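You operate a simulated robot arm through the tools that you are given. There is no shell and no other tool. Be economical: measure what you need, move in short steps, check, and stop when the job is done.

Carry out the task below with a simulated robot arm. There is one attempt and no reset: what you move stays moved.

## Task
Hang the blue-head probe in the stirrer clamp, loosen the clamp knob, lower the clamp and tighten the knob.
Fine: clamp all the way down, so that the probe dips into the sample on the plate. Leave the samples and the other controls.

Only the result counts: the job must be done as asked and must still hold three seconds after the hand-in. Knocking over, shifting, dropping, spilling or breaking anything else fails it.

## Robot
A 7-joint arm with a fingered hand on a trunk, on a base that drives. Base frame: it is fixed to the floor where the robot stands at the start and does not move with it; the origin is under the middle of the robot, x ahead of it, y to its left, z up; the surface under the hand at the start is at about z = 0.903. Readings come in m, degrees, newtons and seconds.
Its first joint turns from -166.0 to 166.0 degrees. Places, roughly: bath wall switch [0.8, -0.6, 1.2]; dose key [0.6, 0.2, 1.5]; fork of the clamp [0.7, -0.2, 1.2]; heat wall switch [0.8, -0.8, 1.2]; mix wall switch [0.8, -0.5, 1.3]; spin wall switch [0.8, -0.7, 1.3]; stir wall switch [0.8, -0.5, 1.2]; stirrer clamp [0.7, -0.2, 1.3]; stirrer clamp knob [0.7, -0.1, 1.3]; stirrer heat dial [0.5, -0.3, 1]; stirrer run key [0.5, -0.1, 1]; stirrer speed dial [0.5, -0.1, 1]; stirrer stop key [0.5, -0.3, 1]; table wall switch [0.8, -0.6, 1.3]; test wall switch [0.8, -0.7, 1.2]; wash wall switch [0.8, -0.8, 1.3]. Payload 4 kg.
The TCP is the grasp point between the finger pads, 0.03 m short of the fingertips. In the tool frame z runs along the fingers and y along their closing line. Largest opening 0.104 m; the body of the gripper starts 0.035 m behind the TCP. The gripper is a hand of 4 fingers: y runs from the thumb to the fingers, the wrist lies at [-0.015, -0.113, -0.19] in the tool frame, and closing takes about 1.5 s.
Orientation is that of the tool frame in the base frame, as a unit quaternion [w, x, y, z]. With the fingers straight down and the wrist toward the robot, the tool's x, y and z point along [0, 1, 0], [1, 0, 0] and [0, 0, -1] of the base frame.

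## Interface
- The arm moves only by the tool play_rows. Its argument "plan" is a list of rows, each a list of 6 numbers: the shift along the tool's x, y, z in units of 25 mm (1.0 is 25 mm), then the turn, a rotation vector about the tool's x, y, z in units of 6 degrees (1.0 is 6 degrees). In form: [[dx, dy, dz, ax, ay, az], ...]. A call has 1 to 12 rows; each row shifts and turns the commanded pose from where the row before left it, along the tool's axes as they then stand. "gripper" is the finger opening in mm, from 0 to 104, set as the call begins (left out, the last holds). A call with a number of a shift or a turn outside -1 to 1 is refused whole. A row lasts 0.2 s, in which the tool goes at most 0.05 m and 8.6 degrees; a call with a longer step from one row to the next is refused whole, and so is a gripper value outside its range. A pose out of reach is approached as far as the arm can. The call stops where the force on the tool passes 40 N (or 10 N more than at its start, if that is more) or the arm is blocked; 0.2 s more then pass. Each finger travels about 0.153 m/s and halts on what it meets, pressing with about 29 N; the grip force reading is that of the motor and also rises with nothing between the fingers. The clock runs only during rows and for 0.2 s after the last one: add rows that do not move to give the fingers time. It gives the time, the measured TCP pose, the force on the tool (base axes), the opening and the grip force at its end, in the units of the frame above (readings bear some noise), with the torque about the TCP (base axes, N m) and any sound that the robot's microphone picked up, and new pictures: "show" is both (left out), scene, wrist or none.
- Cameras (640 x 400 px; columns grow to the right, rows downward): "scene" is now at [0.3238, 0.1442, 1.2837]; the picture's right is [-0.43, -0.90, 0.00], its down [-0.11, 0.05, -0.99] and it looks along [0.90, -0.42, -0.12] (base axes); focal length 214 px, centre (320, 200). "wrist" rides on the gripper at [0.061, -0.092, -0.13] in the tool frame; the picture's right is [-0.81, 0.28, -0.52], its down [-0.53, -0.71, 0.46] and it looks along [-0.24, 0.64, 0.72] (tool axes); focal length 275 px, centre (320, 200). There is no depth. A picture from a camera that has moved, and an enlarged one, comes with that camera's place and axes in the base frame and with its lens. The place of the scene camera against the robot may be out by one fixed shift of up to 0.025 m in any direction.
- steer(legs): drives the robot by 1 to 6 legs, each [ahead, left, turn to the left] in m, m and degrees, along the robot's own axes; the way and the turn of a leg run together, so that a leg with both is an arc; at most 1.5 m and 180 degrees a leg. The arm and the cameras ride along, it lands a little off, and it stops where it bumps. It gives what a move gives, and a new picture of the scene camera.
- move_fingers(index, middle, ring, thumb_bend, thumb_turn): sets how far each is bent, from 0 (flat) to 1 (curled in); at 0.3 the hand is open as for a grip, at 0.7 the pads meet at the TCP. One left out holds its place. A second passes; each finger stops where it meets its share of the squeeze, and holds until it gets a number again. A gripper value or a shape takes the hand back. It gives what a move gives, with no picture; readings hold the bend of each and the force on the fingers (four entries, about 0 where the hand has none), thumb and palm. thumb_turn goes from beside the hand (0) to across from the fingers (1), as for a grip.
- grasp_type(shape): the hand has 4 fingers and takes this shape, open, in about a second: jaw (thumb against the fingers, like two jaws); tri (thumb and two fingers); tip (a fingertip pinch); poke (one finger out to press); point (the index stretched); flat (the hand flat); cup (the hand cupped); fist (a fist). The gripper value then closes the fingers along that shape, each until it touches; the sizes above hold for jaw. It gives what a move gives, with no picture.
- aim_head(pan, tilt): turns the head with the scene camera to pan (to the left, within 143 degrees either way) and tilt (down, from -29 to 69), counted from straight ahead of the robot. It gives what a move gives, and a new picture of the scene camera.
- enlarge(camera, box): a new picture of the part [left, top, right, bottom] of that camera's present view, enlarged. The clock stands still meanwhile.
- sign_off(): hands the job in; it is judged then, once.

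Work in short steps. Places have to be worked out from the pictures, the camera data and where the tool is seen: move nearer, look again, correct. Check each grasp and each placing, and mend what went wrong. You have 120 turns and 260 pictures in all, those below and enlarged ones among them. Open the gripper and draw the arm clear of the work before you hand the job in, unless the task says otherwise; then end with one line.

The tools are called after "Request:" as a command line: name --pt "numbers of a row" for each row, then --argument value for the rest, lists and objects as JSON in quotes. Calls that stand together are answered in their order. play_rows: Moves the arm, as the interface text tells. Its arguments: {"type":"object","properties":{"plan":{"type":"array","items":{"type":"array","items":{"type":"number"}}},"gripper":{"type":"number"},"show":{"type":"string","enum":["both","scene","wrist","none"]}},"required":["plan"]} The other tools are called the same way: grasp_type (shape) gives the hand a shape; move_fingers (index, middle, ring, thumb_bend, thumb_turn) moves the fingers one by one; steer (legs) drives the base; aim_head (pan, tilt) turns the head that bears the scene camera; enlarge (camera, box) takes an enlarged picture of a part of a camera's view; sign_off () hands the job in.

At the start:

```text
clock: 0.0
ee_pos: [0.5122, -0.1958, 1.4957]
ee_rot: [0.0, 0.707, 0.707, 0.0]
ft_force: [-0.4, 0.4, 0.0]
torque: [-0.04, -0.01, 0.0]
opening: 0.1036
grasp_force: 0.1
shape: jaw
bend: [0.3, 0.3, 0.3, 0.3, 0.98]
finger forces: [0.0, 0.0, 0.0, 0.0, 0.0, 0.0]
robot x, y, heading: [0.0013, -0.001, -0.1]
head pan, tilt: [-25.3, 6.7]
```

scene: 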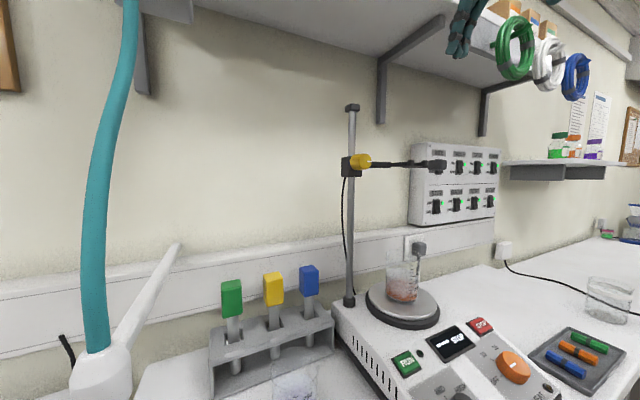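
wrist: 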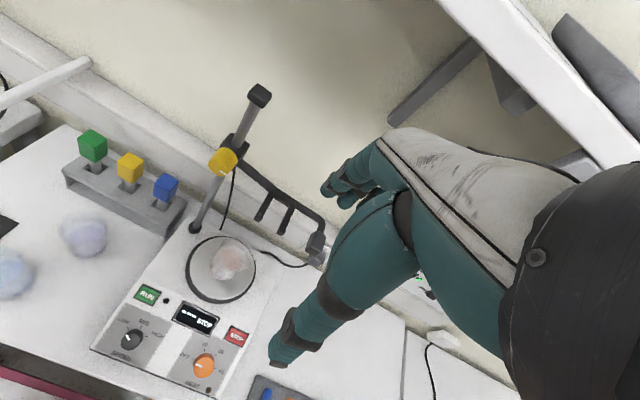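

I start by enlarging the views of the rack with probes and the clamp to measure things.

Request:
enlarge --camera "scene" --box '[180, 220, 380, 400]'

Request:
enlarge --camera "scene" --box '[310, 90, 510, 260]'

Request:
enlarge --camera "wrist" --box '[50, 70, 350, 310]'

```text
2.22 times, centred on (280, 310) of scene
camera zoom: at [0.3238, 0.1442, 1.2837], right [-0.43, -0.9, 0.0], down [-0.11, 0.05, -0.99], along [0.9, -0.42, -0.12], focal length 477 px, centre (409, -44)
```

zoom: 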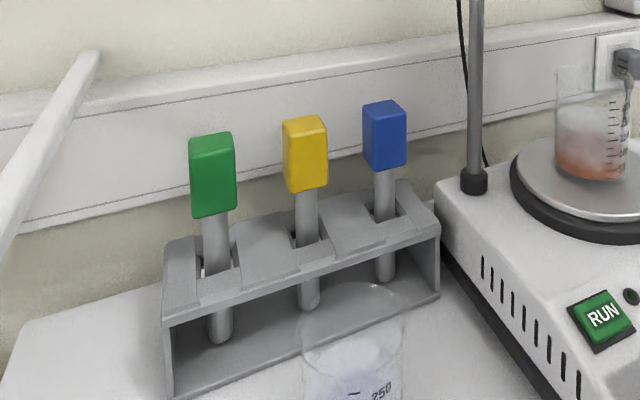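

```text
2.35 times, centred on (410, 175) of scene
camera zoom: at [0.3238, 0.1442, 1.2837], right [-0.43, -0.9, 0.0], down [-0.11, 0.05, -0.99], along [0.9, -0.42, -0.12], focal length 505 px, centre (108, 259)
```

zoom: 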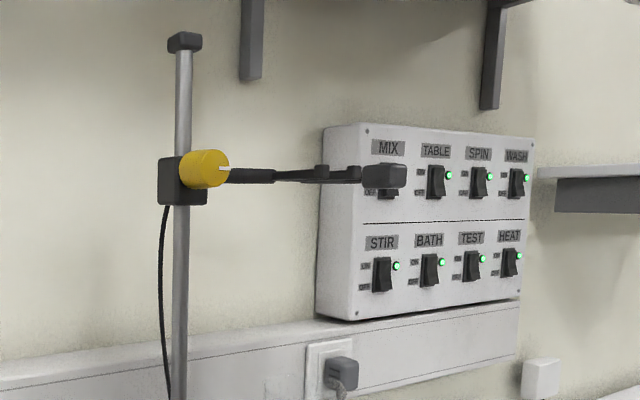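

```text
1.67 times, centred on (200, 190) of wrist
camera zoom: at [0.4198, -0.1352, 1.6273], right [0.28, -0.81, 0.52], down [-0.71, -0.53, -0.46], along [0.64, -0.24, -0.72], focal length 459 px, centre (520, 217)
```

zoom: 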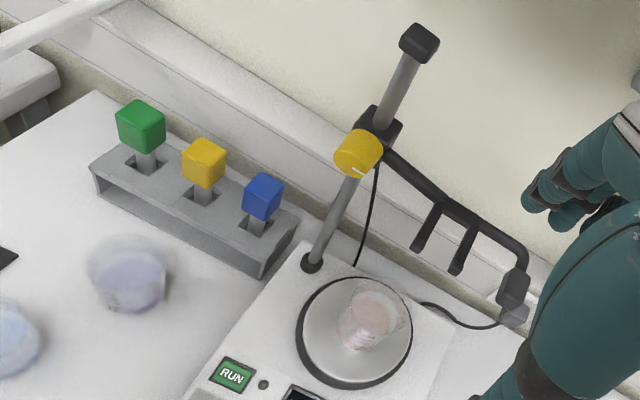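

Estimates: blue head top about (0.695, 0.0, 1.11), knob about (0.65, -0.09, 1.31), fork prongs about x 0.62–0.665, y -0.17/-0.205, z 1.3, beaker about (0.645, -0.185). I zoom in on the clamp details and blue probe more.

Request:
enlarge --camera "scene" --box '[330, 140, 460, 220]'

Request:
enlarge --camera "wrist" --box '[200, 80, 330, 260]'

Request:
enlarge --camera "scene" --box '[270, 250, 370, 350]'

```text
4.92 times, centred on (395, 180) of scene
camera zoom: at [0.3238, 0.1442, 1.2837], right [-0.43, -0.9, 0.0], down [-0.11, 0.05, -0.99], along [0.9, -0.42, -0.12], focal length 1056 px, centre (-49, 298)
```

zoom: 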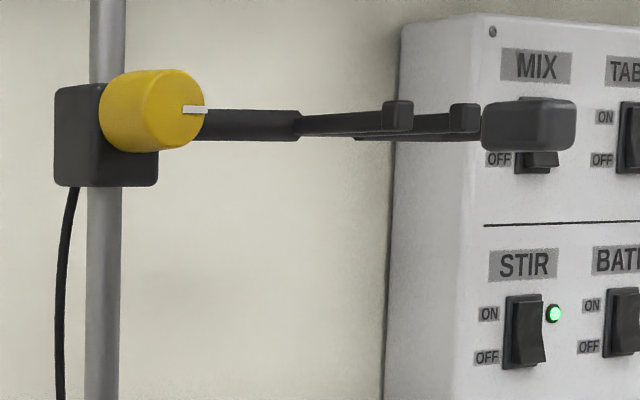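

```text
2.22 times, centred on (265, 170) of wrist
camera zoom: at [0.4198, -0.1352, 1.6273], right [0.28, -0.81, 0.52], down [-0.71, -0.53, -0.46], along [0.64, -0.24, -0.72], focal length 612 px, centre (442, 267)
```

zoom: 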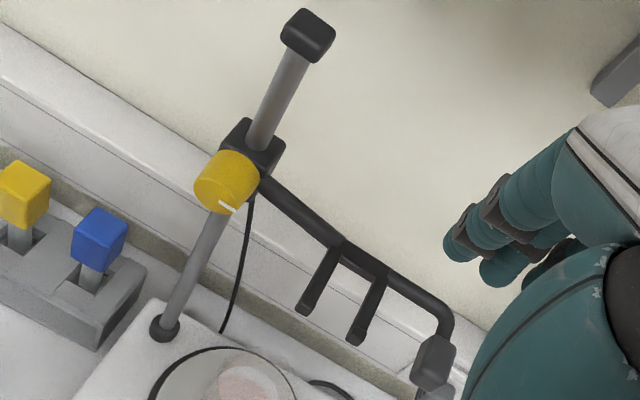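

```text
4.00 times, centred on (320, 300) of scene
camera zoom: at [0.3238, 0.1442, 1.2837], right [-0.43, -0.9, 0.0], down [-0.11, 0.05, -0.99], along [0.9, -0.42, -0.12], focal length 858 px, centre (320, -200)
```

zoom: 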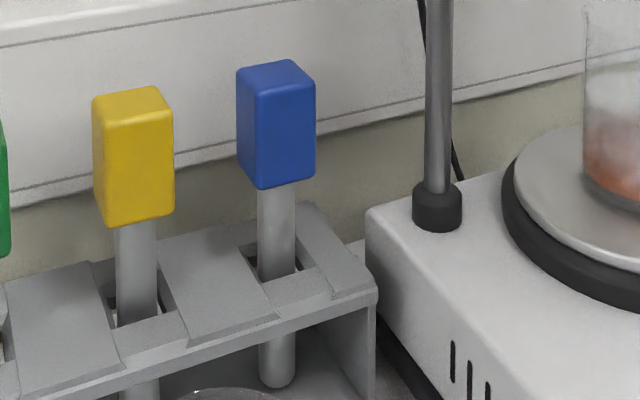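

The clamp has two prongs with raised end nubs, a handle block at its end, and the knob axis points toward the robot. I try the tri shape and look at how the hand looks.

Request:
grasp_type --shape "tri"

Request:
enlarge --camera "wrist" --box '[0, 0, 640, 400]'

Request:
aim_head --pan -25 --tilt -10

```text
clock: 0.9
ee_pos: [0.5108, -0.1963, 1.4961]
ee_rot: [0.0, 0.707, 0.707, -0.001]
ft_force: [0.4, 0.3, 0.4]
torque: [0.01, 0.0, 0.02]
opening: 0.1038
grasp_force: 0.1
shape: tri
bend: [0.3, 0.3, 0.99, 0.3, 0.98]
finger forces: [0.0, 0.0, 0.1, 0.0, 0.1, 0.1]
robot x, y, heading: [0.0001, -0.0038, 0.1]
head pan, tilt: [-25.3, 6.7]
```

```text
1.00 times, centred on (320, 200) of wrist (not enlarged: the box is as wide or as high as the picture)
camera zoom: at [0.4198, -0.1352, 1.6273], right [0.28, -0.81, 0.52], down [-0.71, -0.53, -0.46], along [0.64, -0.24, -0.72], focal length 275 px, centre (320, 200)
```

zoom: 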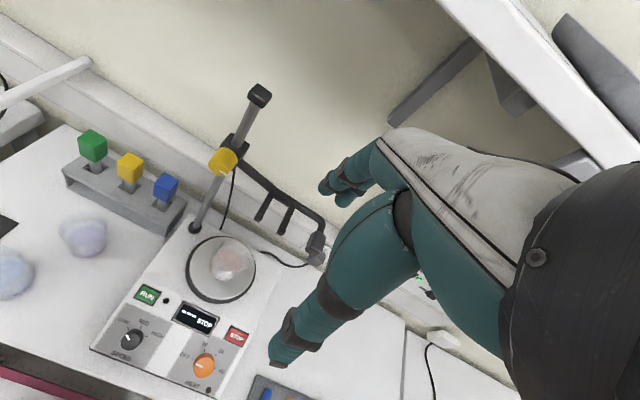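

```text
clock: 1.7
ee_pos: [0.5108, -0.1973, 1.4961]
ee_rot: [0.0, 0.707, 0.707, -0.001]
ft_force: [0.3, -0.2, -0.5]
torque: [-0.02, -0.01, -0.03]
opening: 0.1034
grasp_force: 0.2
shape: tri
bend: [0.3, 0.3, 0.99, 0.3, 0.98]
finger forces: [0.1, 0.0, 0.0, 0.0, 0.0, 0.0]
robot x, y, heading: [0.0011, -0.0004, -0.2]
head pan, tilt: [-25.0, -10.0]
camera scene: at [0.3167, 0.148, 1.3096], right [-0.42, -0.91, 0.0], down [0.16, -0.07, -0.98], along [0.89, -0.42, 0.17], focal length 214 px, centre (320, 200)
```

scene: 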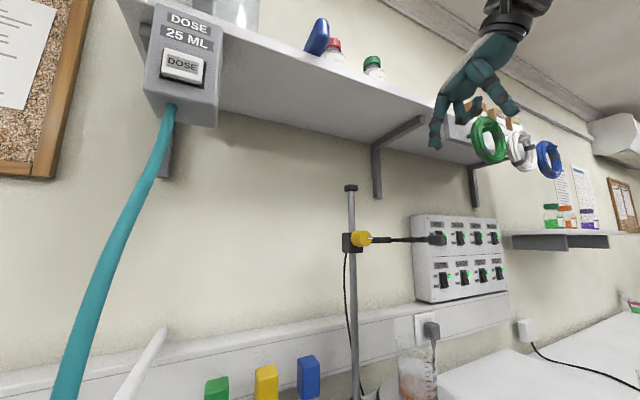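

Shelf underside is near z 1.57 with front edge around x 0.6, so I'll stay low. Move to in front of the blue probe at about (0.61, 0.0, 1.35) and look.

Request:
play_rows --pt "0.97 0 0.73 0 0 0" --pt "0.97 0 0.73 0 0 0" --pt "0.97 0 0.73 0 0 0" --pt "0.97 0 0.73 0 0 0" --pt "0.97 0 0.73 0 0 0" --pt "0.97 0 0.73 0 0 0" --pt "0.97 0 0.73 0 0 0" --pt "0.97 0 0.73 0 0 0" --pt "0 1 0 0 0 0" --pt "0 1 0 0 0 0" --pt "0 1 0 0 0 0" --pt "0 1 0 0 0 0" --show "both"

Request:
aim_head --pan -20 --tilt 12

```text
clock: 4.3
ee_pos: [0.6094, -0.0022, 1.3507]
ee_rot: [0.0, 0.707, 0.708, 0.0]
ft_force: [-0.3, -0.9, 0.8]
torque: [-0.04, -0.04, -0.03]
opening: 0.104
grasp_force: 0.1
shape: tri
bend: [0.3, 0.3, 0.99, 0.3, 0.98]
finger forces: [0.0, 0.0, 0.0, 0.0, 0.0, 0.0]
robot x, y, heading: [-0.0022, 0.0015, 0.1]
head pan, tilt: [-25.0, -10.0]
camera scene: at [0.3164, 0.148, 1.3097], right [-0.42, -0.91, 0.0], down [0.16, -0.07, -0.98], along [0.89, -0.42, 0.17], focal length 214 px, centre (320, 200)
camera wrist: at [0.5179, 0.0587, 1.4824], right [0.28, -0.81, 0.52], down [-0.71, -0.53, -0.46], along [0.64, -0.24, -0.72], focal length 275 px, centre (320, 200)
```

scene: 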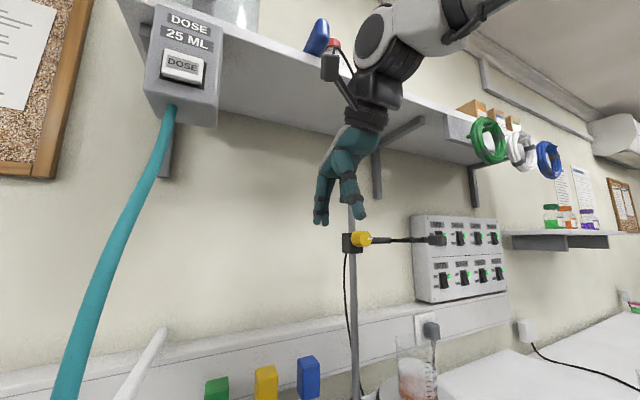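
wrist: 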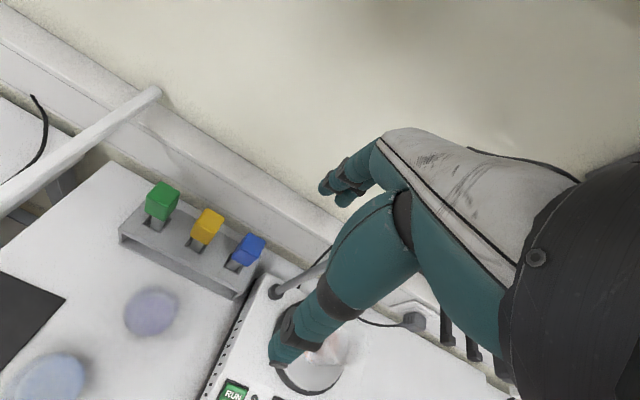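

```text
clock: 5.2
ee_pos: [0.6083, -0.0029, 1.3507]
ee_rot: [0.0, 0.707, 0.707, 0.0]
ft_force: [-0.2, 1.1, 0.6]
torque: [-0.01, 0.03, 0.03]
opening: 0.1036
grasp_force: 0.0
shape: tri
bend: [0.3, 0.3, 0.99, 0.3, 0.98]
finger forces: [0.0, 0.1, 0.0, 0.0, 0.0, 0.0]
robot x, y, heading: [-0.0013, -0.0008, -0.2]
head pan, tilt: [-20.0, 12.0]
camera scene: at [0.3279, 0.1518, 1.2752], right [-0.34, -0.94, 0.0], down [-0.19, 0.07, -0.98], along [0.92, -0.33, -0.21], focal length 214 px, centre (320, 200)
```

scene: 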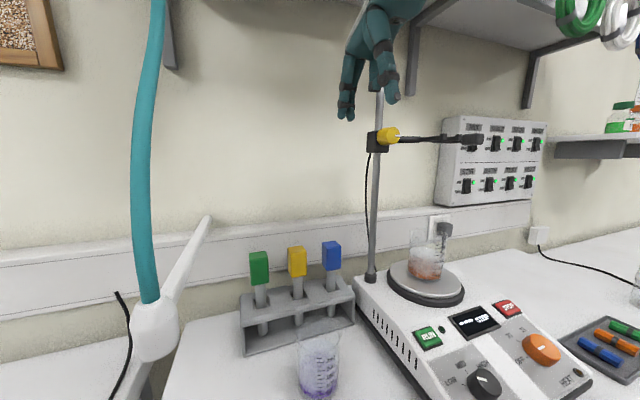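

I triangulate the blue head from two wrist views; zooming for accuracy.

Request:
enlarge --camera "wrist" --box '[110, 160, 350, 310]'

Request:
enlarge --camera "scene" --box '[230, 220, 390, 320]'

Request:
enlarge --camera "scene" --box '[310, 0, 470, 160]'

```text
2.67 times, centred on (230, 235) of wrist
camera zoom: at [0.5177, 0.0587, 1.4823], right [0.28, -0.81, 0.52], down [-0.71, -0.53, -0.46], along [0.64, -0.24, -0.72], focal length 734 px, centre (560, 107)
```

zoom: 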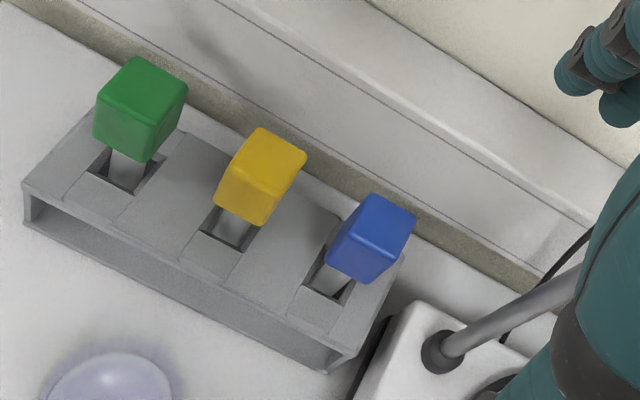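

```text
4.00 times, centred on (310, 270) of scene
camera zoom: at [0.3279, 0.1518, 1.2752], right [-0.34, -0.94, 0.0], down [-0.19, 0.07, -0.98], along [0.92, -0.33, -0.21], focal length 858 px, centre (360, -80)
```

zoom: 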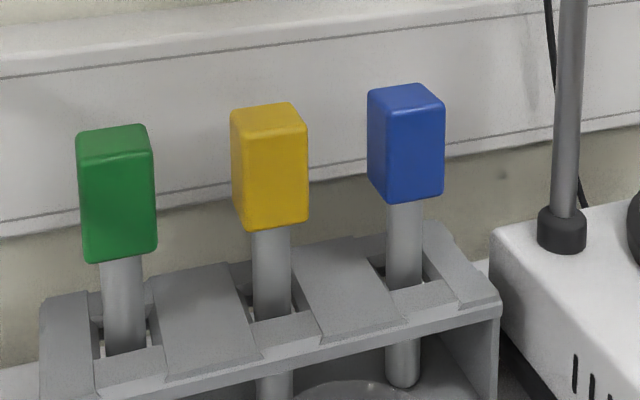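

```text
2.50 times, centred on (390, 80) of scene
camera zoom: at [0.3279, 0.1518, 1.2752], right [-0.34, -0.94, 0.0], down [-0.19, 0.07, -0.98], along [0.92, -0.33, -0.21], focal length 536 px, centre (145, 500)
```

zoom: 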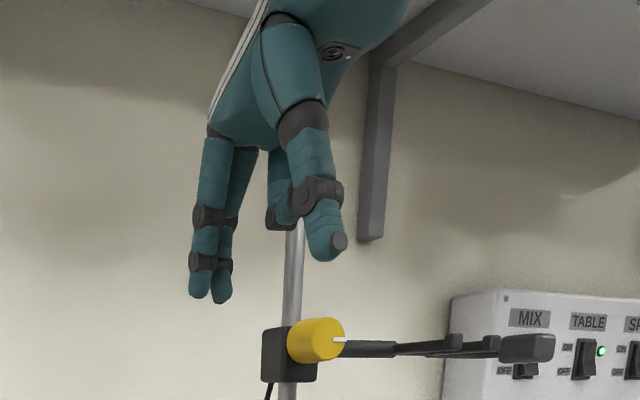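

Request:
enlarge --camera "wrist" --box '[220, 220, 280, 280]'

```text
6.67 times, centred on (250, 250) of wrist
camera zoom: at [0.5177, 0.0587, 1.4823], right [0.28, -0.81, 0.52], down [-0.71, -0.53, -0.46], along [0.64, -0.24, -0.72], focal length 1835 px, centre (787, -133)
```

zoom: 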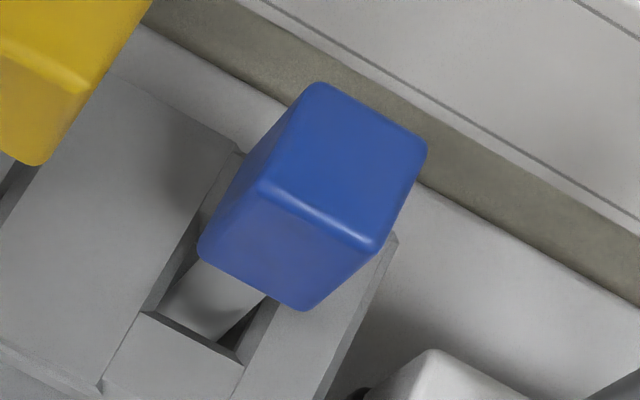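

Blue head top centre triangulates to about (0.719, 0.001, 1.077), head ~31 mm wide, ~57 mm tall. I move above it with a narrowed opening.

Request:
play_rows --pt "0.03 0.9 0.5 0 0 0" --pt "0.03 0.9 0.5 0 0 0" --pt "0.03 0.9 0.5 0 0 0" --pt "0.03 0.9 0.5 0 0 0" --pt "0.03 0.83 0.5 0 0 0" --pt "0 0 0.8 0 0 0" --pt "0 0 0.8 0 0 0" --pt "0 0 0.8 0 0 0" --pt "0 0 0.6 0 0 0" --gripper 75

Request:
enlarge --camera "scene" --box '[230, 100, 430, 300]'

```text
clock: 7.2
ee_pos: [0.7212, 0.001, 1.2122]
ee_rot: [0.0, 0.707, 0.708, 0.0]
ft_force: [0.2, 1.1, -0.5]
torque: [0.0, 0.0, -0.01]
opening: 0.0752
grasp_force: 0.0
shape: tri
bend: [0.27, 0.36, 0.99, 0.56, 0.99]
finger forces: [0.0, 0.1, 0.0, 0.1, 0.0, 0.0]
robot x, y, heading: [-0.0003, -0.0024, -0.1]
head pan, tilt: [-20.0, 12.0]
camera scene: at [0.3279, 0.1518, 1.2751], right [-0.34, -0.94, 0.0], down [-0.2, 0.07, -0.98], along [0.92, -0.33, -0.21], focal length 214 px, centre (320, 200)
camera wrist: at [0.6292, 0.0624, 1.3441], right [0.28, -0.81, 0.52], down [-0.71, -0.53, -0.46], along [0.64, -0.24, -0.72], focal length 275 px, centre (320, 200)
```

scene: 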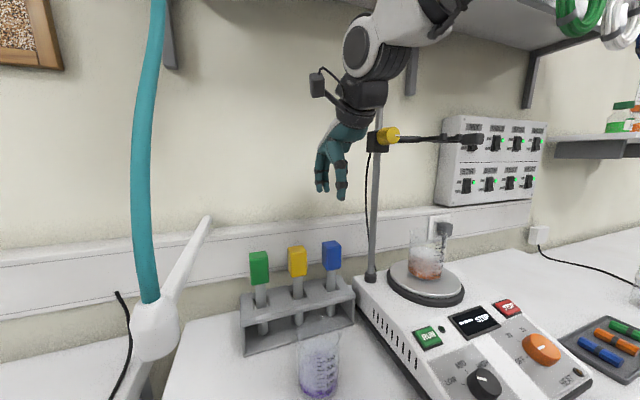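
wrist: 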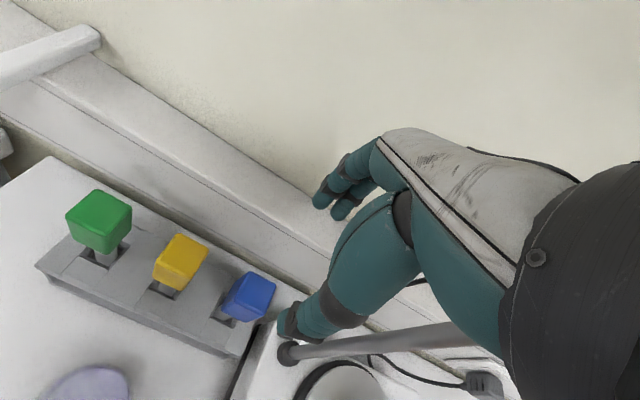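

```text
2.00 times, centred on (330, 200) of scene
camera zoom: at [0.3279, 0.1518, 1.2751], right [-0.34, -0.94, 0.0], down [-0.2, 0.07, -0.98], along [0.92, -0.33, -0.21], focal length 429 px, centre (300, 200)
```

zoom: 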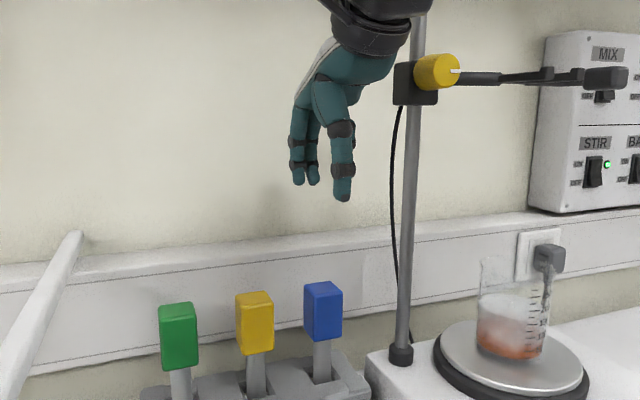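

Wrist projection agrees with the triangulation (predicted (253,295), seen ~(255,290)). Descend to just above the head and check.

Request:
play_rows --pt "0 -0.08 0.8 0 0 0" --pt "0 0 0.8 0 0 0" --pt "0 0 0.8 0 0 0" --pt "0 0 0.8 0 0 0" --pt "0 0 0 0 0 0" --gripper 66 --show "wrist"

Request:
enlarge --camera "scene" --box '[270, 160, 410, 300]'

```text
clock: 8.3
ee_pos: [0.7205, -0.0009, 1.1308]
ee_rot: [0.0, 0.707, 0.707, -0.001]
ft_force: [0.1, -0.6, -0.4]
torque: [-0.01, -0.02, 0.02]
opening: 0.0667
grasp_force: 0.1
shape: tri
bend: [0.73, 0.39, 0.99, 0.62, 1.0]
finger forces: [0.0, 0.0, 0.0, 0.1, 0.0, 0.1]
robot x, y, heading: [-0.0008, -0.0029, -0.2]
head pan, tilt: [-20.0, 12.0]
camera wrist: at [0.6291, 0.0605, 1.2629], right [0.28, -0.81, 0.52], down [-0.71, -0.53, -0.46], along [0.64, -0.24, -0.72], focal length 275 px, centre (320, 200)
```

wrist: 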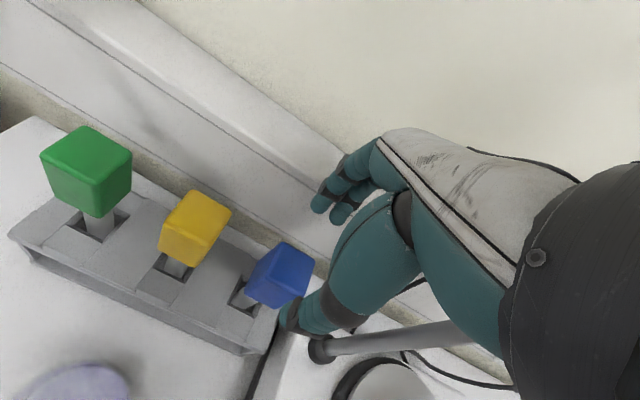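

```text
2.86 times, centred on (340, 230) of scene
camera zoom: at [0.3279, 0.1518, 1.2751], right [-0.34, -0.94, 0.0], down [-0.2, 0.07, -0.98], along [0.92, -0.33, -0.21], focal length 613 px, centre (263, 114)
```

zoom: 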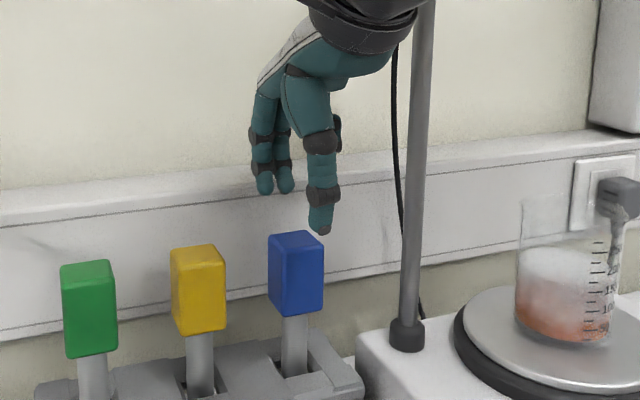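

Alignment is good. Descend to grasp height (TCP ≈1.058) and check before closing.

Request:
play_rows --pt "0.06 0 0.75 0 0 0" --pt "0 0 0.75 0 0 0" --pt "0 0 0.75 0 0 0" --pt "0 0 0.65 0 0 0" --pt "0 0 0 0 0 0" --show "wrist"

Request:
enlarge --camera "scene" --box '[270, 180, 390, 300]'

```text
clock: 9.6
ee_pos: [0.72, 0.0038, 1.0596]
ee_rot: [0.0, 0.707, 0.707, 0.0]
ft_force: [-6.9, -0.4, 2.2]
torque: [-0.01, -0.17, -0.08]
opening: 0.0645
grasp_force: 0.0
shape: tri
bend: [0.73, 0.42, 0.99, 0.62, 1.0]
finger forces: [0.1, 6.6, 0.1, 0.0, 0.0, 0.0]
robot x, y, heading: [0.002, -0.0008, -0.2]
head pan, tilt: [-20.0, 12.0]
camera wrist: at [0.6281, 0.0642, 1.1914], right [0.28, -0.81, 0.52], down [-0.71, -0.53, -0.46], along [0.64, -0.24, -0.72], focal length 275 px, centre (320, 200)
```

wrist: 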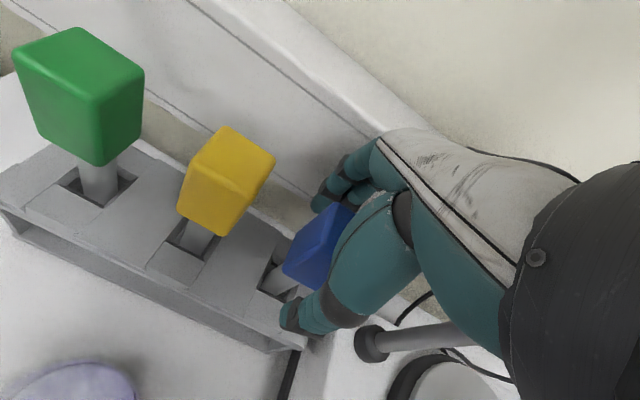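

```text
3.33 times, centred on (330, 240) of scene
camera zoom: at [0.3276, 0.1517, 1.2752], right [-0.34, -0.94, 0.0], down [-0.2, 0.07, -0.98], along [0.92, -0.33, -0.21], focal length 715 px, centre (287, 67)
```

zoom: 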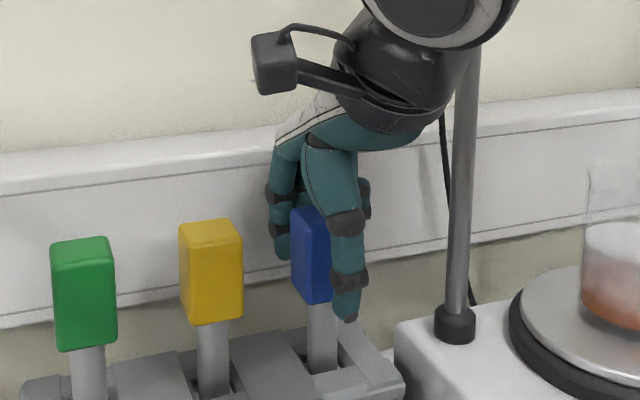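

The far finger lightly touches the wall conduit (-7 N in x); closing will relieve it. Close on the head now.

Request:
play_rows --pt "0 0 0 0 0 0" --pt "0 0 0 0 0 0" --pt "0 0 0 0 0 0" --pt "0 0 0 0 0 0" --pt "0 0 0 0 0 0" --pt "0 0 0 0 0 0" --pt "0 0 0 0 0 0" --pt "0 0 0 0 0 0" --gripper 10 --show "wrist"

Request:
enlarge --camera "scene" --box '[270, 180, 390, 300]'

```text
clock: 11.3
ee_pos: [0.7195, 0.0033, 1.0605]
ee_rot: [0.0, 0.707, 0.707, 0.0]
ft_force: [-0.3, -1.0, -0.8]
torque: [-0.03, -0.01, 0.01]
opening: 0.0245
grasp_force: 29.2
shape: tri
bend: [0.73, 0.56, 1.0, 0.73, 1.0]
finger forces: [14.3, 13.4, 0.0, 0.0, 27.6, 0.0]
robot x, y, heading: [-0.0036, -0.002, 0.3]
head pan, tilt: [-20.0, 12.0]
camera wrist: at [0.6285, 0.0643, 1.1915], right [0.28, -0.81, 0.52], down [-0.71, -0.53, -0.46], along [0.64, -0.24, -0.72], focal length 275 px, centre (320, 200)
```

wrist: 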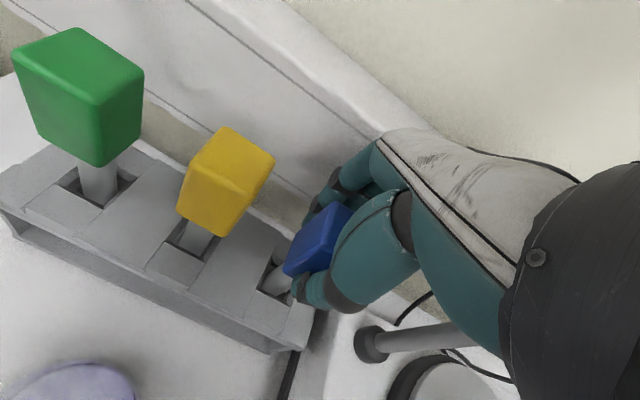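

```text
3.33 times, centred on (330, 240) of scene
camera zoom: at [0.3279, 0.1518, 1.2751], right [-0.34, -0.94, 0.0], down [-0.2, 0.07, -0.98], along [0.92, -0.33, -0.21], focal length 715 px, centre (287, 67)
```

zoom: 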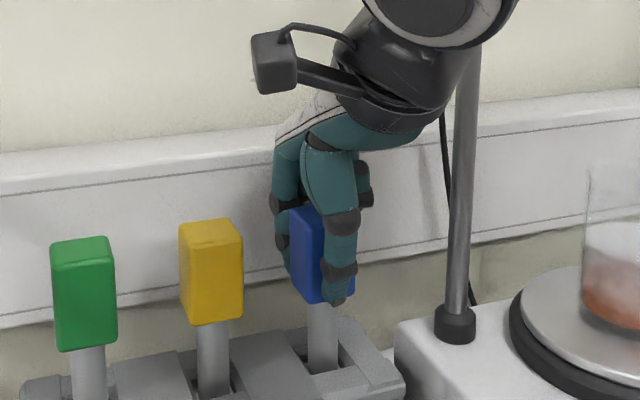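

Firm grasp. Lift straight up 0.13 m, then back toward the robot.

Request:
play_rows --pt "0 0 -0.8 0 0 0" --pt "0 0 -0.9 0 0 0" --pt "0 0 -0.9 0 0 0" --pt "0 0 -0.9 0 0 0" --pt "0 0 -0.9 0 0 0" --pt "0 0 -0.8 0 0 0" --pt "0 -0.9 0 0 0 0" --pt "0 -0.9 0 0 0 0" --pt "0 -0.9 0 0 0 0" --pt "0 -0.9 0 0 0 0"

```text
clock: 13.6
ee_pos: [0.6308, 0.0033, 1.191]
ee_rot: [-0.001, 0.707, 0.707, -0.001]
ft_force: [1.1, 0.4, -1.4]
torque: [0.02, 0.04, 0.0]
opening: 0.0245
grasp_force: 29.0
shape: tri
bend: [0.73, 0.56, 1.0, 0.73, 1.0]
finger forces: [14.1, 13.6, 0.0, 0.0, 27.7, 0.0]
robot x, y, heading: [-0.0007, -0.0022, -0.1]
head pan, tilt: [-20.0, 12.0]
camera scene: at [0.3282, 0.1518, 1.2751], right [-0.34, -0.94, 0.0], down [-0.2, 0.07, -0.98], along [0.92, -0.33, -0.21], focal length 214 px, centre (320, 200)
camera wrist: at [0.5387, 0.0639, 1.3224], right [0.28, -0.81, 0.52], down [-0.71, -0.53, -0.46], along [0.64, -0.24, -0.73], focal length 275 px, centre (320, 200)
```

scene: 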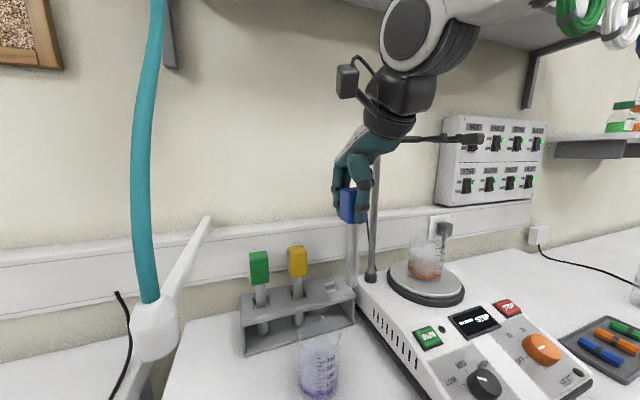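
wrist: 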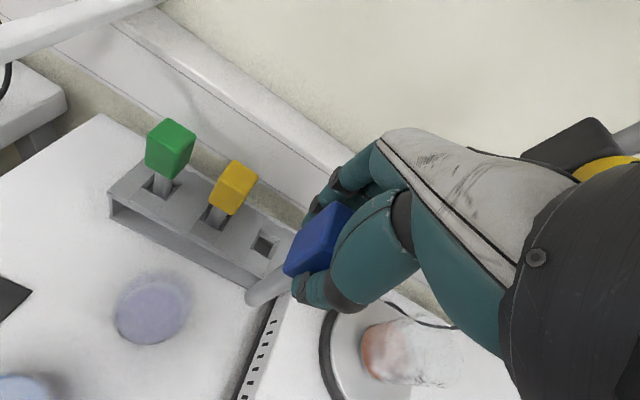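

Probe is out cleanly. Retreat back and up, taking a view toward the fork.

Request:
play_rows --pt "0 -1 0 0 0 0" --pt "0 -1 0 0 0 0" --pt "0 -1 0 0 0 0" --pt "0 -1 -0.5 0 0 0" --pt "0 -1 -1 0 0 0" --pt "0 0 -1 0 0 0" --pt "0 0 -1 0 0 0" --pt "0 0 -1 0 0 0" --pt "0 0 -1 0 0 0" --pt "0 0 -1 0 0 0" --pt "0 0 -1 0 0 0" --pt "0 0 -1 0 0 0" --show "wrist"

Request:
play_rows --pt "-1 0 0 0 0 0" --pt "-1 0 0 0 0 0" --pt "-1 0 0 0 0 0" --pt "-1 0 0 0 0 0" --pt "-1 0 0 0 0 0" --pt "-1 0 0 0 0 0" --show "wrist"

Request:
enlarge --camera "wrist" --box '[160, 100, 400, 300]'

```text
clock: 16.1
ee_pos: [0.5039, 0.0025, 1.4044]
ee_rot: [0.0, 0.707, 0.707, 0.0]
ft_force: [0.2, 0.3, -0.6]
torque: [0.0, -0.01, -0.01]
opening: 0.0248
grasp_force: 29.2
shape: tri
bend: [0.73, 0.56, 1.0, 0.73, 1.0]
finger forces: [14.1, 13.6, 0.0, 0.0, 27.7, 0.0]
robot x, y, heading: [-0.0007, 0.0038, -0.4]
head pan, tilt: [-20.0, 12.0]
camera wrist: at [0.4128, 0.0638, 1.5347], right [0.28, -0.81, 0.52], down [-0.71, -0.53, -0.45], along [0.64, -0.24, -0.72], focal length 275 px, centre (320, 200)
```

wrist: 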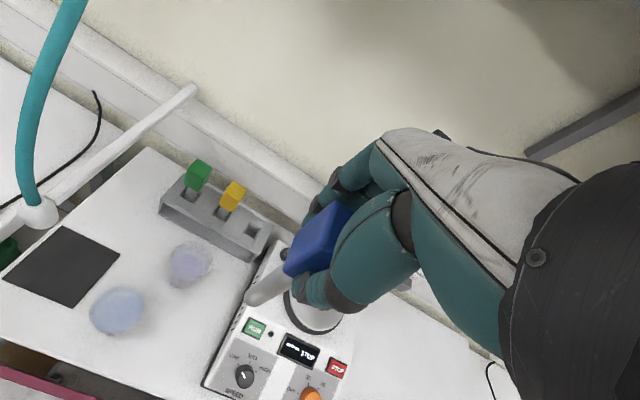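

```text
clock: 17.6
ee_pos: [0.5036, -0.1469, 1.4032]
ee_rot: [0.001, 0.706, 0.708, 0.0]
ft_force: [0.0, 0.4, -0.5]
torque: [0.01, 0.0, 0.02]
opening: 0.0246
grasp_force: 29.1
shape: tri
bend: [0.73, 0.56, 1.0, 0.73, 1.0]
finger forces: [14.1, 13.7, 0.0, 0.0, 27.7, 0.0]
robot x, y, heading: [-0.0012, -0.0005, -0.0]
head pan, tilt: [-20.0, 12.0]
camera wrist: at [0.4117, -0.087, 1.5344], right [0.28, -0.81, 0.52], down [-0.71, -0.53, -0.46], along [0.64, -0.24, -0.72], focal length 275 px, centre (320, 200)
```

wrist: 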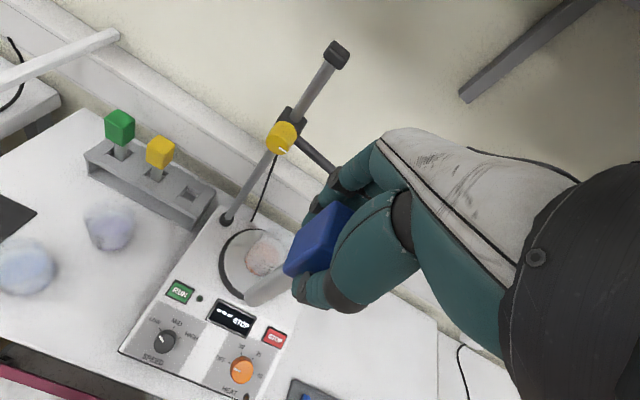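

```text
2.00 times, centred on (280, 200) of wrist
camera zoom: at [0.4117, -0.087, 1.5344], right [0.28, -0.81, 0.52], down [-0.71, -0.53, -0.46], along [0.64, -0.24, -0.72], focal length 551 px, centre (400, 200)
```

zoom: 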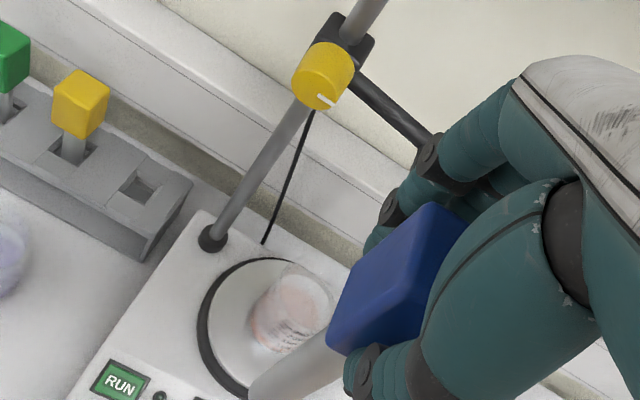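

Knob triangulates to (0.666, -0.090, 1.304); the fork gap is about y -0.189, x 0.63–0.665, z ~1.297. I move to get a clear closer wrist view of the fork.

Request:
play_rows --pt "-1 0 -0.5 0 0 0" --pt "-1 0 -0.5 0 0 0" --pt "-1 0 -0.5 0 0 0" --pt "-1 0 -0.5 0 0 0" --pt "-1 0 -0.5 0 0 0" --show "wrist"

Request:
enlarge --camera "wrist" --box '[210, 90, 350, 230]'

Request:
enlarge --camera "scene" --box '[360, 110, 500, 200]'

```text
clock: 18.8
ee_pos: [0.5062, -0.2728, 1.4663]
ee_rot: [0.0, 0.707, 0.708, 0.0]
ft_force: [-0.7, 0.4, -1.5]
torque: [-0.03, 0.02, -0.02]
opening: 0.0247
grasp_force: 29.2
shape: tri
bend: [0.73, 0.56, 1.0, 0.73, 1.0]
finger forces: [14.0, 13.8, 0.1, 0.0, 27.7, 0.1]
robot x, y, heading: [-0.0012, -0.0001, 0.1]
head pan, tilt: [-20.0, 12.0]
camera wrist: at [0.4133, -0.2119, 1.5965], right [0.28, -0.81, 0.52], down [-0.71, -0.53, -0.45], along [0.64, -0.24, -0.72], focal length 275 px, centre (320, 200)
```

wrist: 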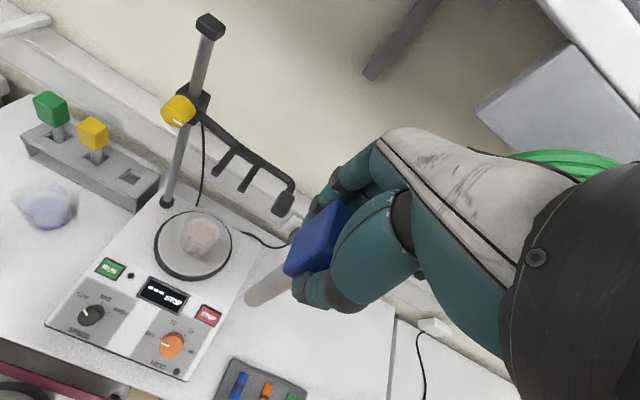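

```text
2.86 times, centred on (280, 160) of wrist
camera zoom: at [0.4133, -0.2119, 1.5965], right [0.28, -0.81, 0.52], down [-0.71, -0.53, -0.45], along [0.64, -0.24, -0.72], focal length 786 px, centre (434, 314)
```

zoom: 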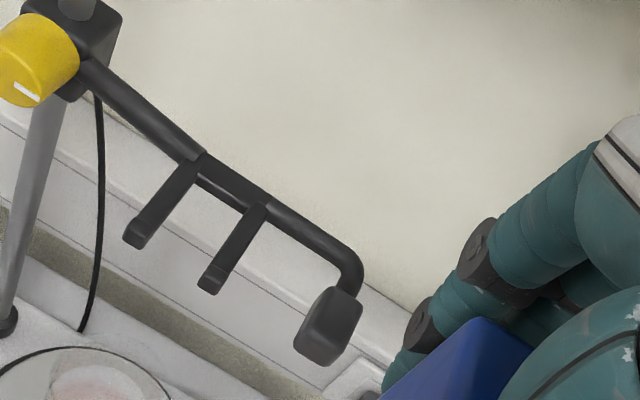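

```text
4.44 times, centred on (430, 155) of scene
camera zoom: at [0.3279, 0.1519, 1.2751], right [-0.34, -0.94, 0.0], down [-0.2, 0.07, -0.98], along [0.92, -0.33, -0.21], focal length 953 px, centre (-169, 400)
```

zoom: 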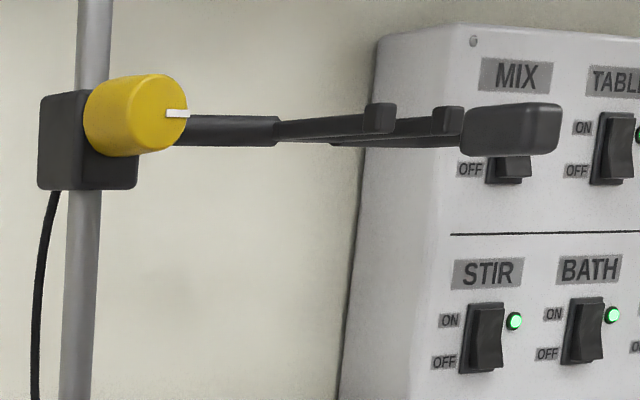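

I zoom on the held probe to determine its offset in the hand.

Request:
enlarge --camera "wrist" --box '[230, 190, 370, 320]'

```text
3.08 times, centred on (300, 255) of wrist
camera zoom: at [0.4133, -0.2119, 1.5965], right [0.28, -0.81, 0.52], down [-0.71, -0.53, -0.45], along [0.64, -0.24, -0.72], focal length 847 px, centre (382, 31)
```

zoom: 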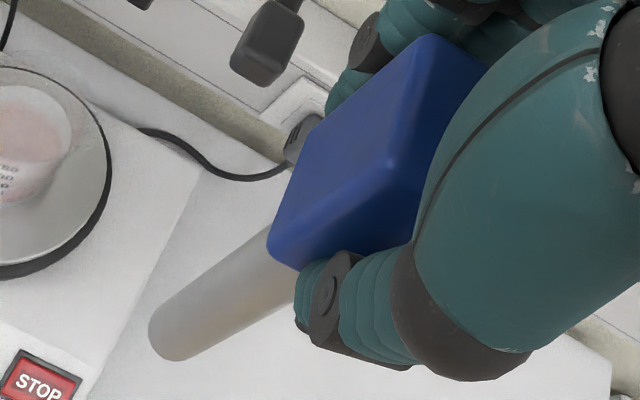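

The head sits in the hand at TCP + (0.001, -0.002); fork target for the head is (0.650, -0.189). I move in front of the fork at TCP (0.54, -0.187, 1.365).

Request:
play_rows --pt "0.69 0.27 0.81 0 0 0" --pt "0.69 0.27 0.81 0 0 0" --pt "0.69 0.27 0.81 0 0 0" --pt "0.69 0.27 0.81 0 0 0" --pt "0.67 0.27 0.81 0 0 0" --pt "0 0 0 0 0 0" --show "both"

Request:
enlarge --camera "scene" --box '[340, 90, 500, 200]'

```text
clock: 20.1
ee_pos: [0.5401, -0.1844, 1.3634]
ee_rot: [0.0, 0.706, 0.708, 0.0]
ft_force: [-0.1, 0.1, 0.3]
torque: [0.02, 0.02, -0.01]
opening: 0.0249
grasp_force: 28.6
shape: tri
bend: [0.73, 0.56, 1.0, 0.73, 1.0]
finger forces: [14.1, 13.7, 0.1, 0.0, 27.6, 0.0]
robot x, y, heading: [0.0006, -0.0008, -0.5]
head pan, tilt: [-20.0, 12.0]
camera scene: at [0.3279, 0.1517, 1.2751], right [-0.34, -0.94, 0.0], down [-0.2, 0.07, -0.98], along [0.92, -0.33, -0.21], focal length 214 px, centre (320, 200)
camera wrist: at [0.448, -0.1237, 1.4943], right [0.27, -0.81, 0.52], down [-0.71, -0.53, -0.46], along [0.64, -0.24, -0.72], focal length 275 px, centre (320, 200)
```

scene: 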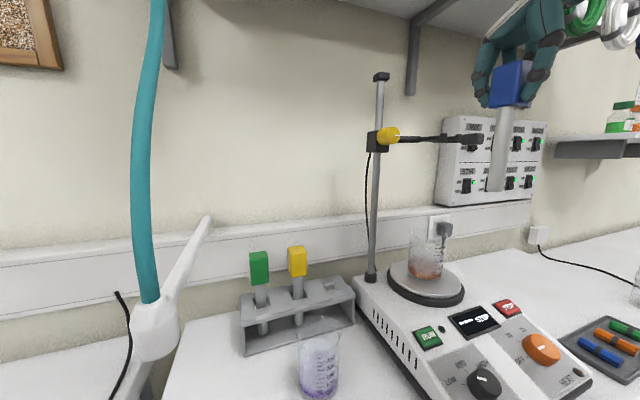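
wrist: 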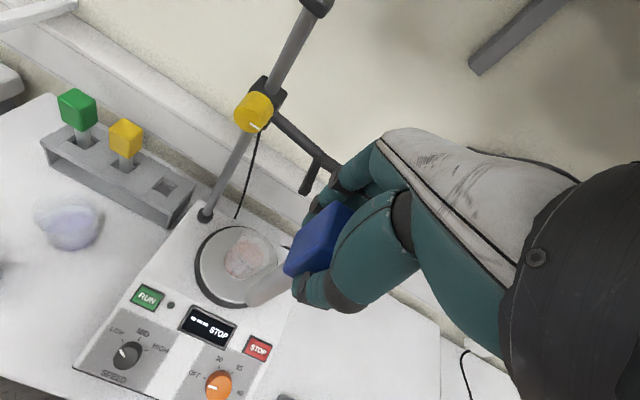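

```text
3.64 times, centred on (420, 145) of scene
camera zoom: at [0.3279, 0.1517, 1.2751], right [-0.34, -0.94, 0.0], down [-0.2, 0.07, -0.98], along [0.92, -0.33, -0.21], focal length 780 px, centre (-44, 400)
```

zoom: 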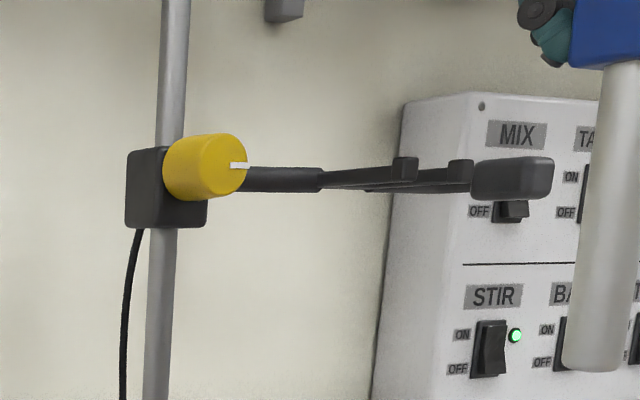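

Slide forward to just before the prong tips and check lateral alignment.

Request:
play_rows --pt "0 0.65 0 0 0 0" --pt "0 0.65 0 0 0 0" --pt "0 0.65 0 0 0 0" --pt "0 0.45 0 0 0 0" --pt "0 0 0 0 0 0" --show "wrist"

Request:
enlarge --camera "scene" --box '[380, 60, 520, 180]'

Request:
enlarge --camera "wrist" --box '[220, 100, 380, 300]'

```text
clock: 21.4
ee_pos: [0.6, -0.1849, 1.3627]
ee_rot: [0.0, 0.708, 0.707, 0.0]
ft_force: [0.8, 0.0, -1.3]
torque: [0.0, 0.01, -0.02]
opening: 0.0246
grasp_force: 29.1
shape: tri
bend: [0.73, 0.56, 1.0, 0.73, 1.0]
finger forces: [14.0, 13.8, 0.0, 0.0, 27.7, 0.0]
robot x, y, heading: [-0.0007, -0.0, -0.0]
head pan, tilt: [-20.0, 12.0]
camera wrist: at [0.509, -0.125, 1.495], right [0.28, -0.81, 0.52], down [-0.71, -0.53, -0.46], along [0.64, -0.24, -0.72], focal length 275 px, centre (320, 200)
```

wrist: 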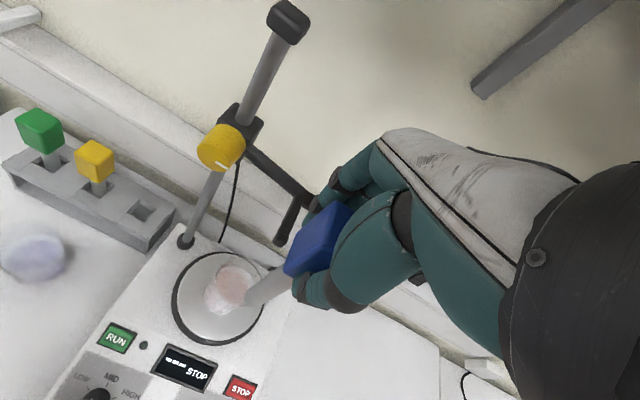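

```text
3.33 times, centred on (450, 120) of scene
camera zoom: at [0.3279, 0.1517, 1.2751], right [-0.34, -0.94, 0.0], down [-0.2, 0.07, -0.98], along [0.92, -0.33, -0.21], focal length 715 px, centre (-113, 467)
```

zoom: 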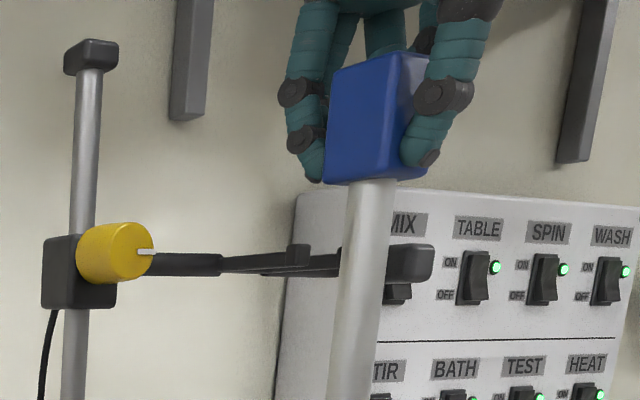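

```text
2.00 times, centred on (300, 200) of wrist
camera zoom: at [0.509, -0.125, 1.495], right [0.28, -0.81, 0.52], down [-0.71, -0.53, -0.46], along [0.64, -0.24, -0.72], focal length 551 px, centre (360, 200)
```

zoom: 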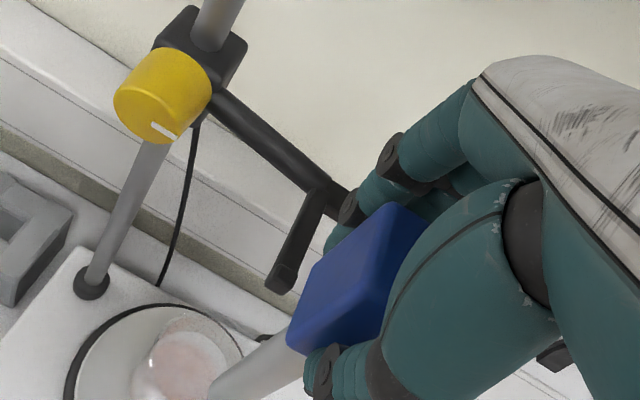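

Prong-relative measurement says the shaft should go ~2 mm toward -y. Apply this and ease forward in between the prongs, watching force.

Request:
play_rows --pt "-0.09 0 0 0 0 0" --pt "0 0.4 0 0 0 0" --pt "0 0.4 0 0 0 0" --pt "0 0.3 0 0 0 0" --pt "0 0 0 0 0 0" --show "wrist"

Request:
enlarge --camera "scene" --box '[380, 70, 500, 180]'

Request:
enlarge --camera "wrist" --box '[220, 140, 340, 290]'

```text
clock: 22.6
ee_pos: [0.628, -0.1894, 1.3626]
ee_rot: [0.0, 0.707, 0.707, 0.0]
ft_force: [0.1, -1.0, -1.0]
torque: [0.02, 0.01, -0.02]
opening: 0.0244
grasp_force: 29.5
shape: tri
bend: [0.73, 0.56, 1.0, 0.73, 1.0]
finger forces: [14.0, 13.7, 0.0, 0.1, 27.7, 0.0]
robot x, y, heading: [-0.0009, 0.0014, -0.1]
head pan, tilt: [-20.0, 12.0]
camera wrist: at [0.5359, -0.1278, 1.4948], right [0.28, -0.81, 0.52], down [-0.71, -0.53, -0.46], along [0.64, -0.24, -0.72], focal length 275 px, centre (320, 200)
```

wrist: 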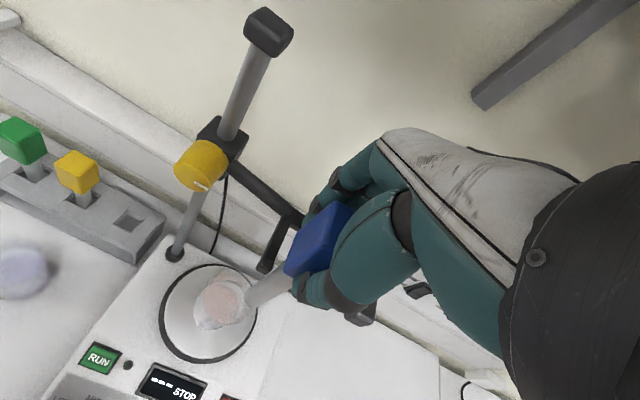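

```text
3.64 times, centred on (440, 125) of scene
camera zoom: at [0.3279, 0.1517, 1.2751], right [-0.34, -0.94, 0.0], down [-0.2, 0.07, -0.98], along [0.92, -0.33, -0.21], focal length 780 px, centre (-116, 473)
```

zoom: 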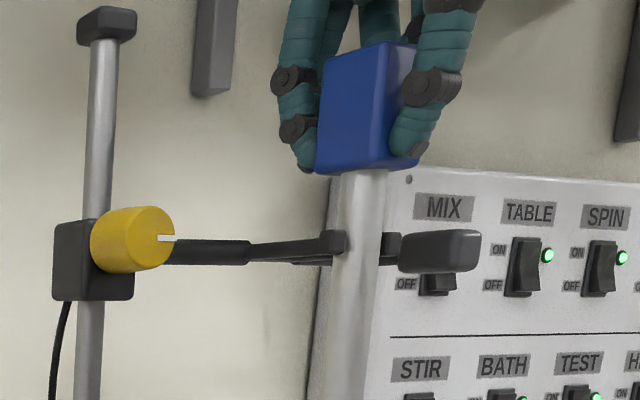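

```text
2.67 times, centred on (280, 215) of wrist
camera zoom: at [0.5359, -0.1278, 1.4948], right [0.28, -0.81, 0.52], down [-0.71, -0.53, -0.46], along [0.64, -0.24, -0.72], focal length 734 px, centre (427, 160)
```

zoom: 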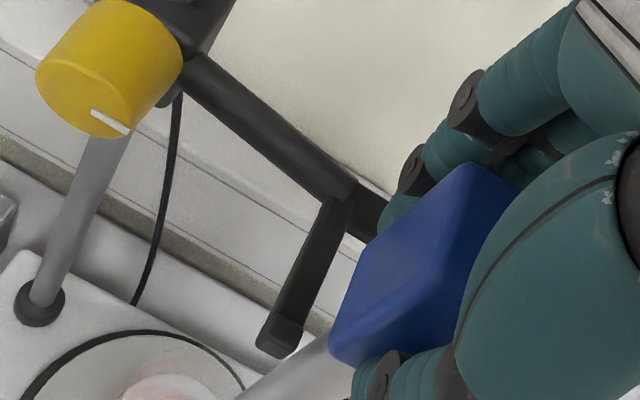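

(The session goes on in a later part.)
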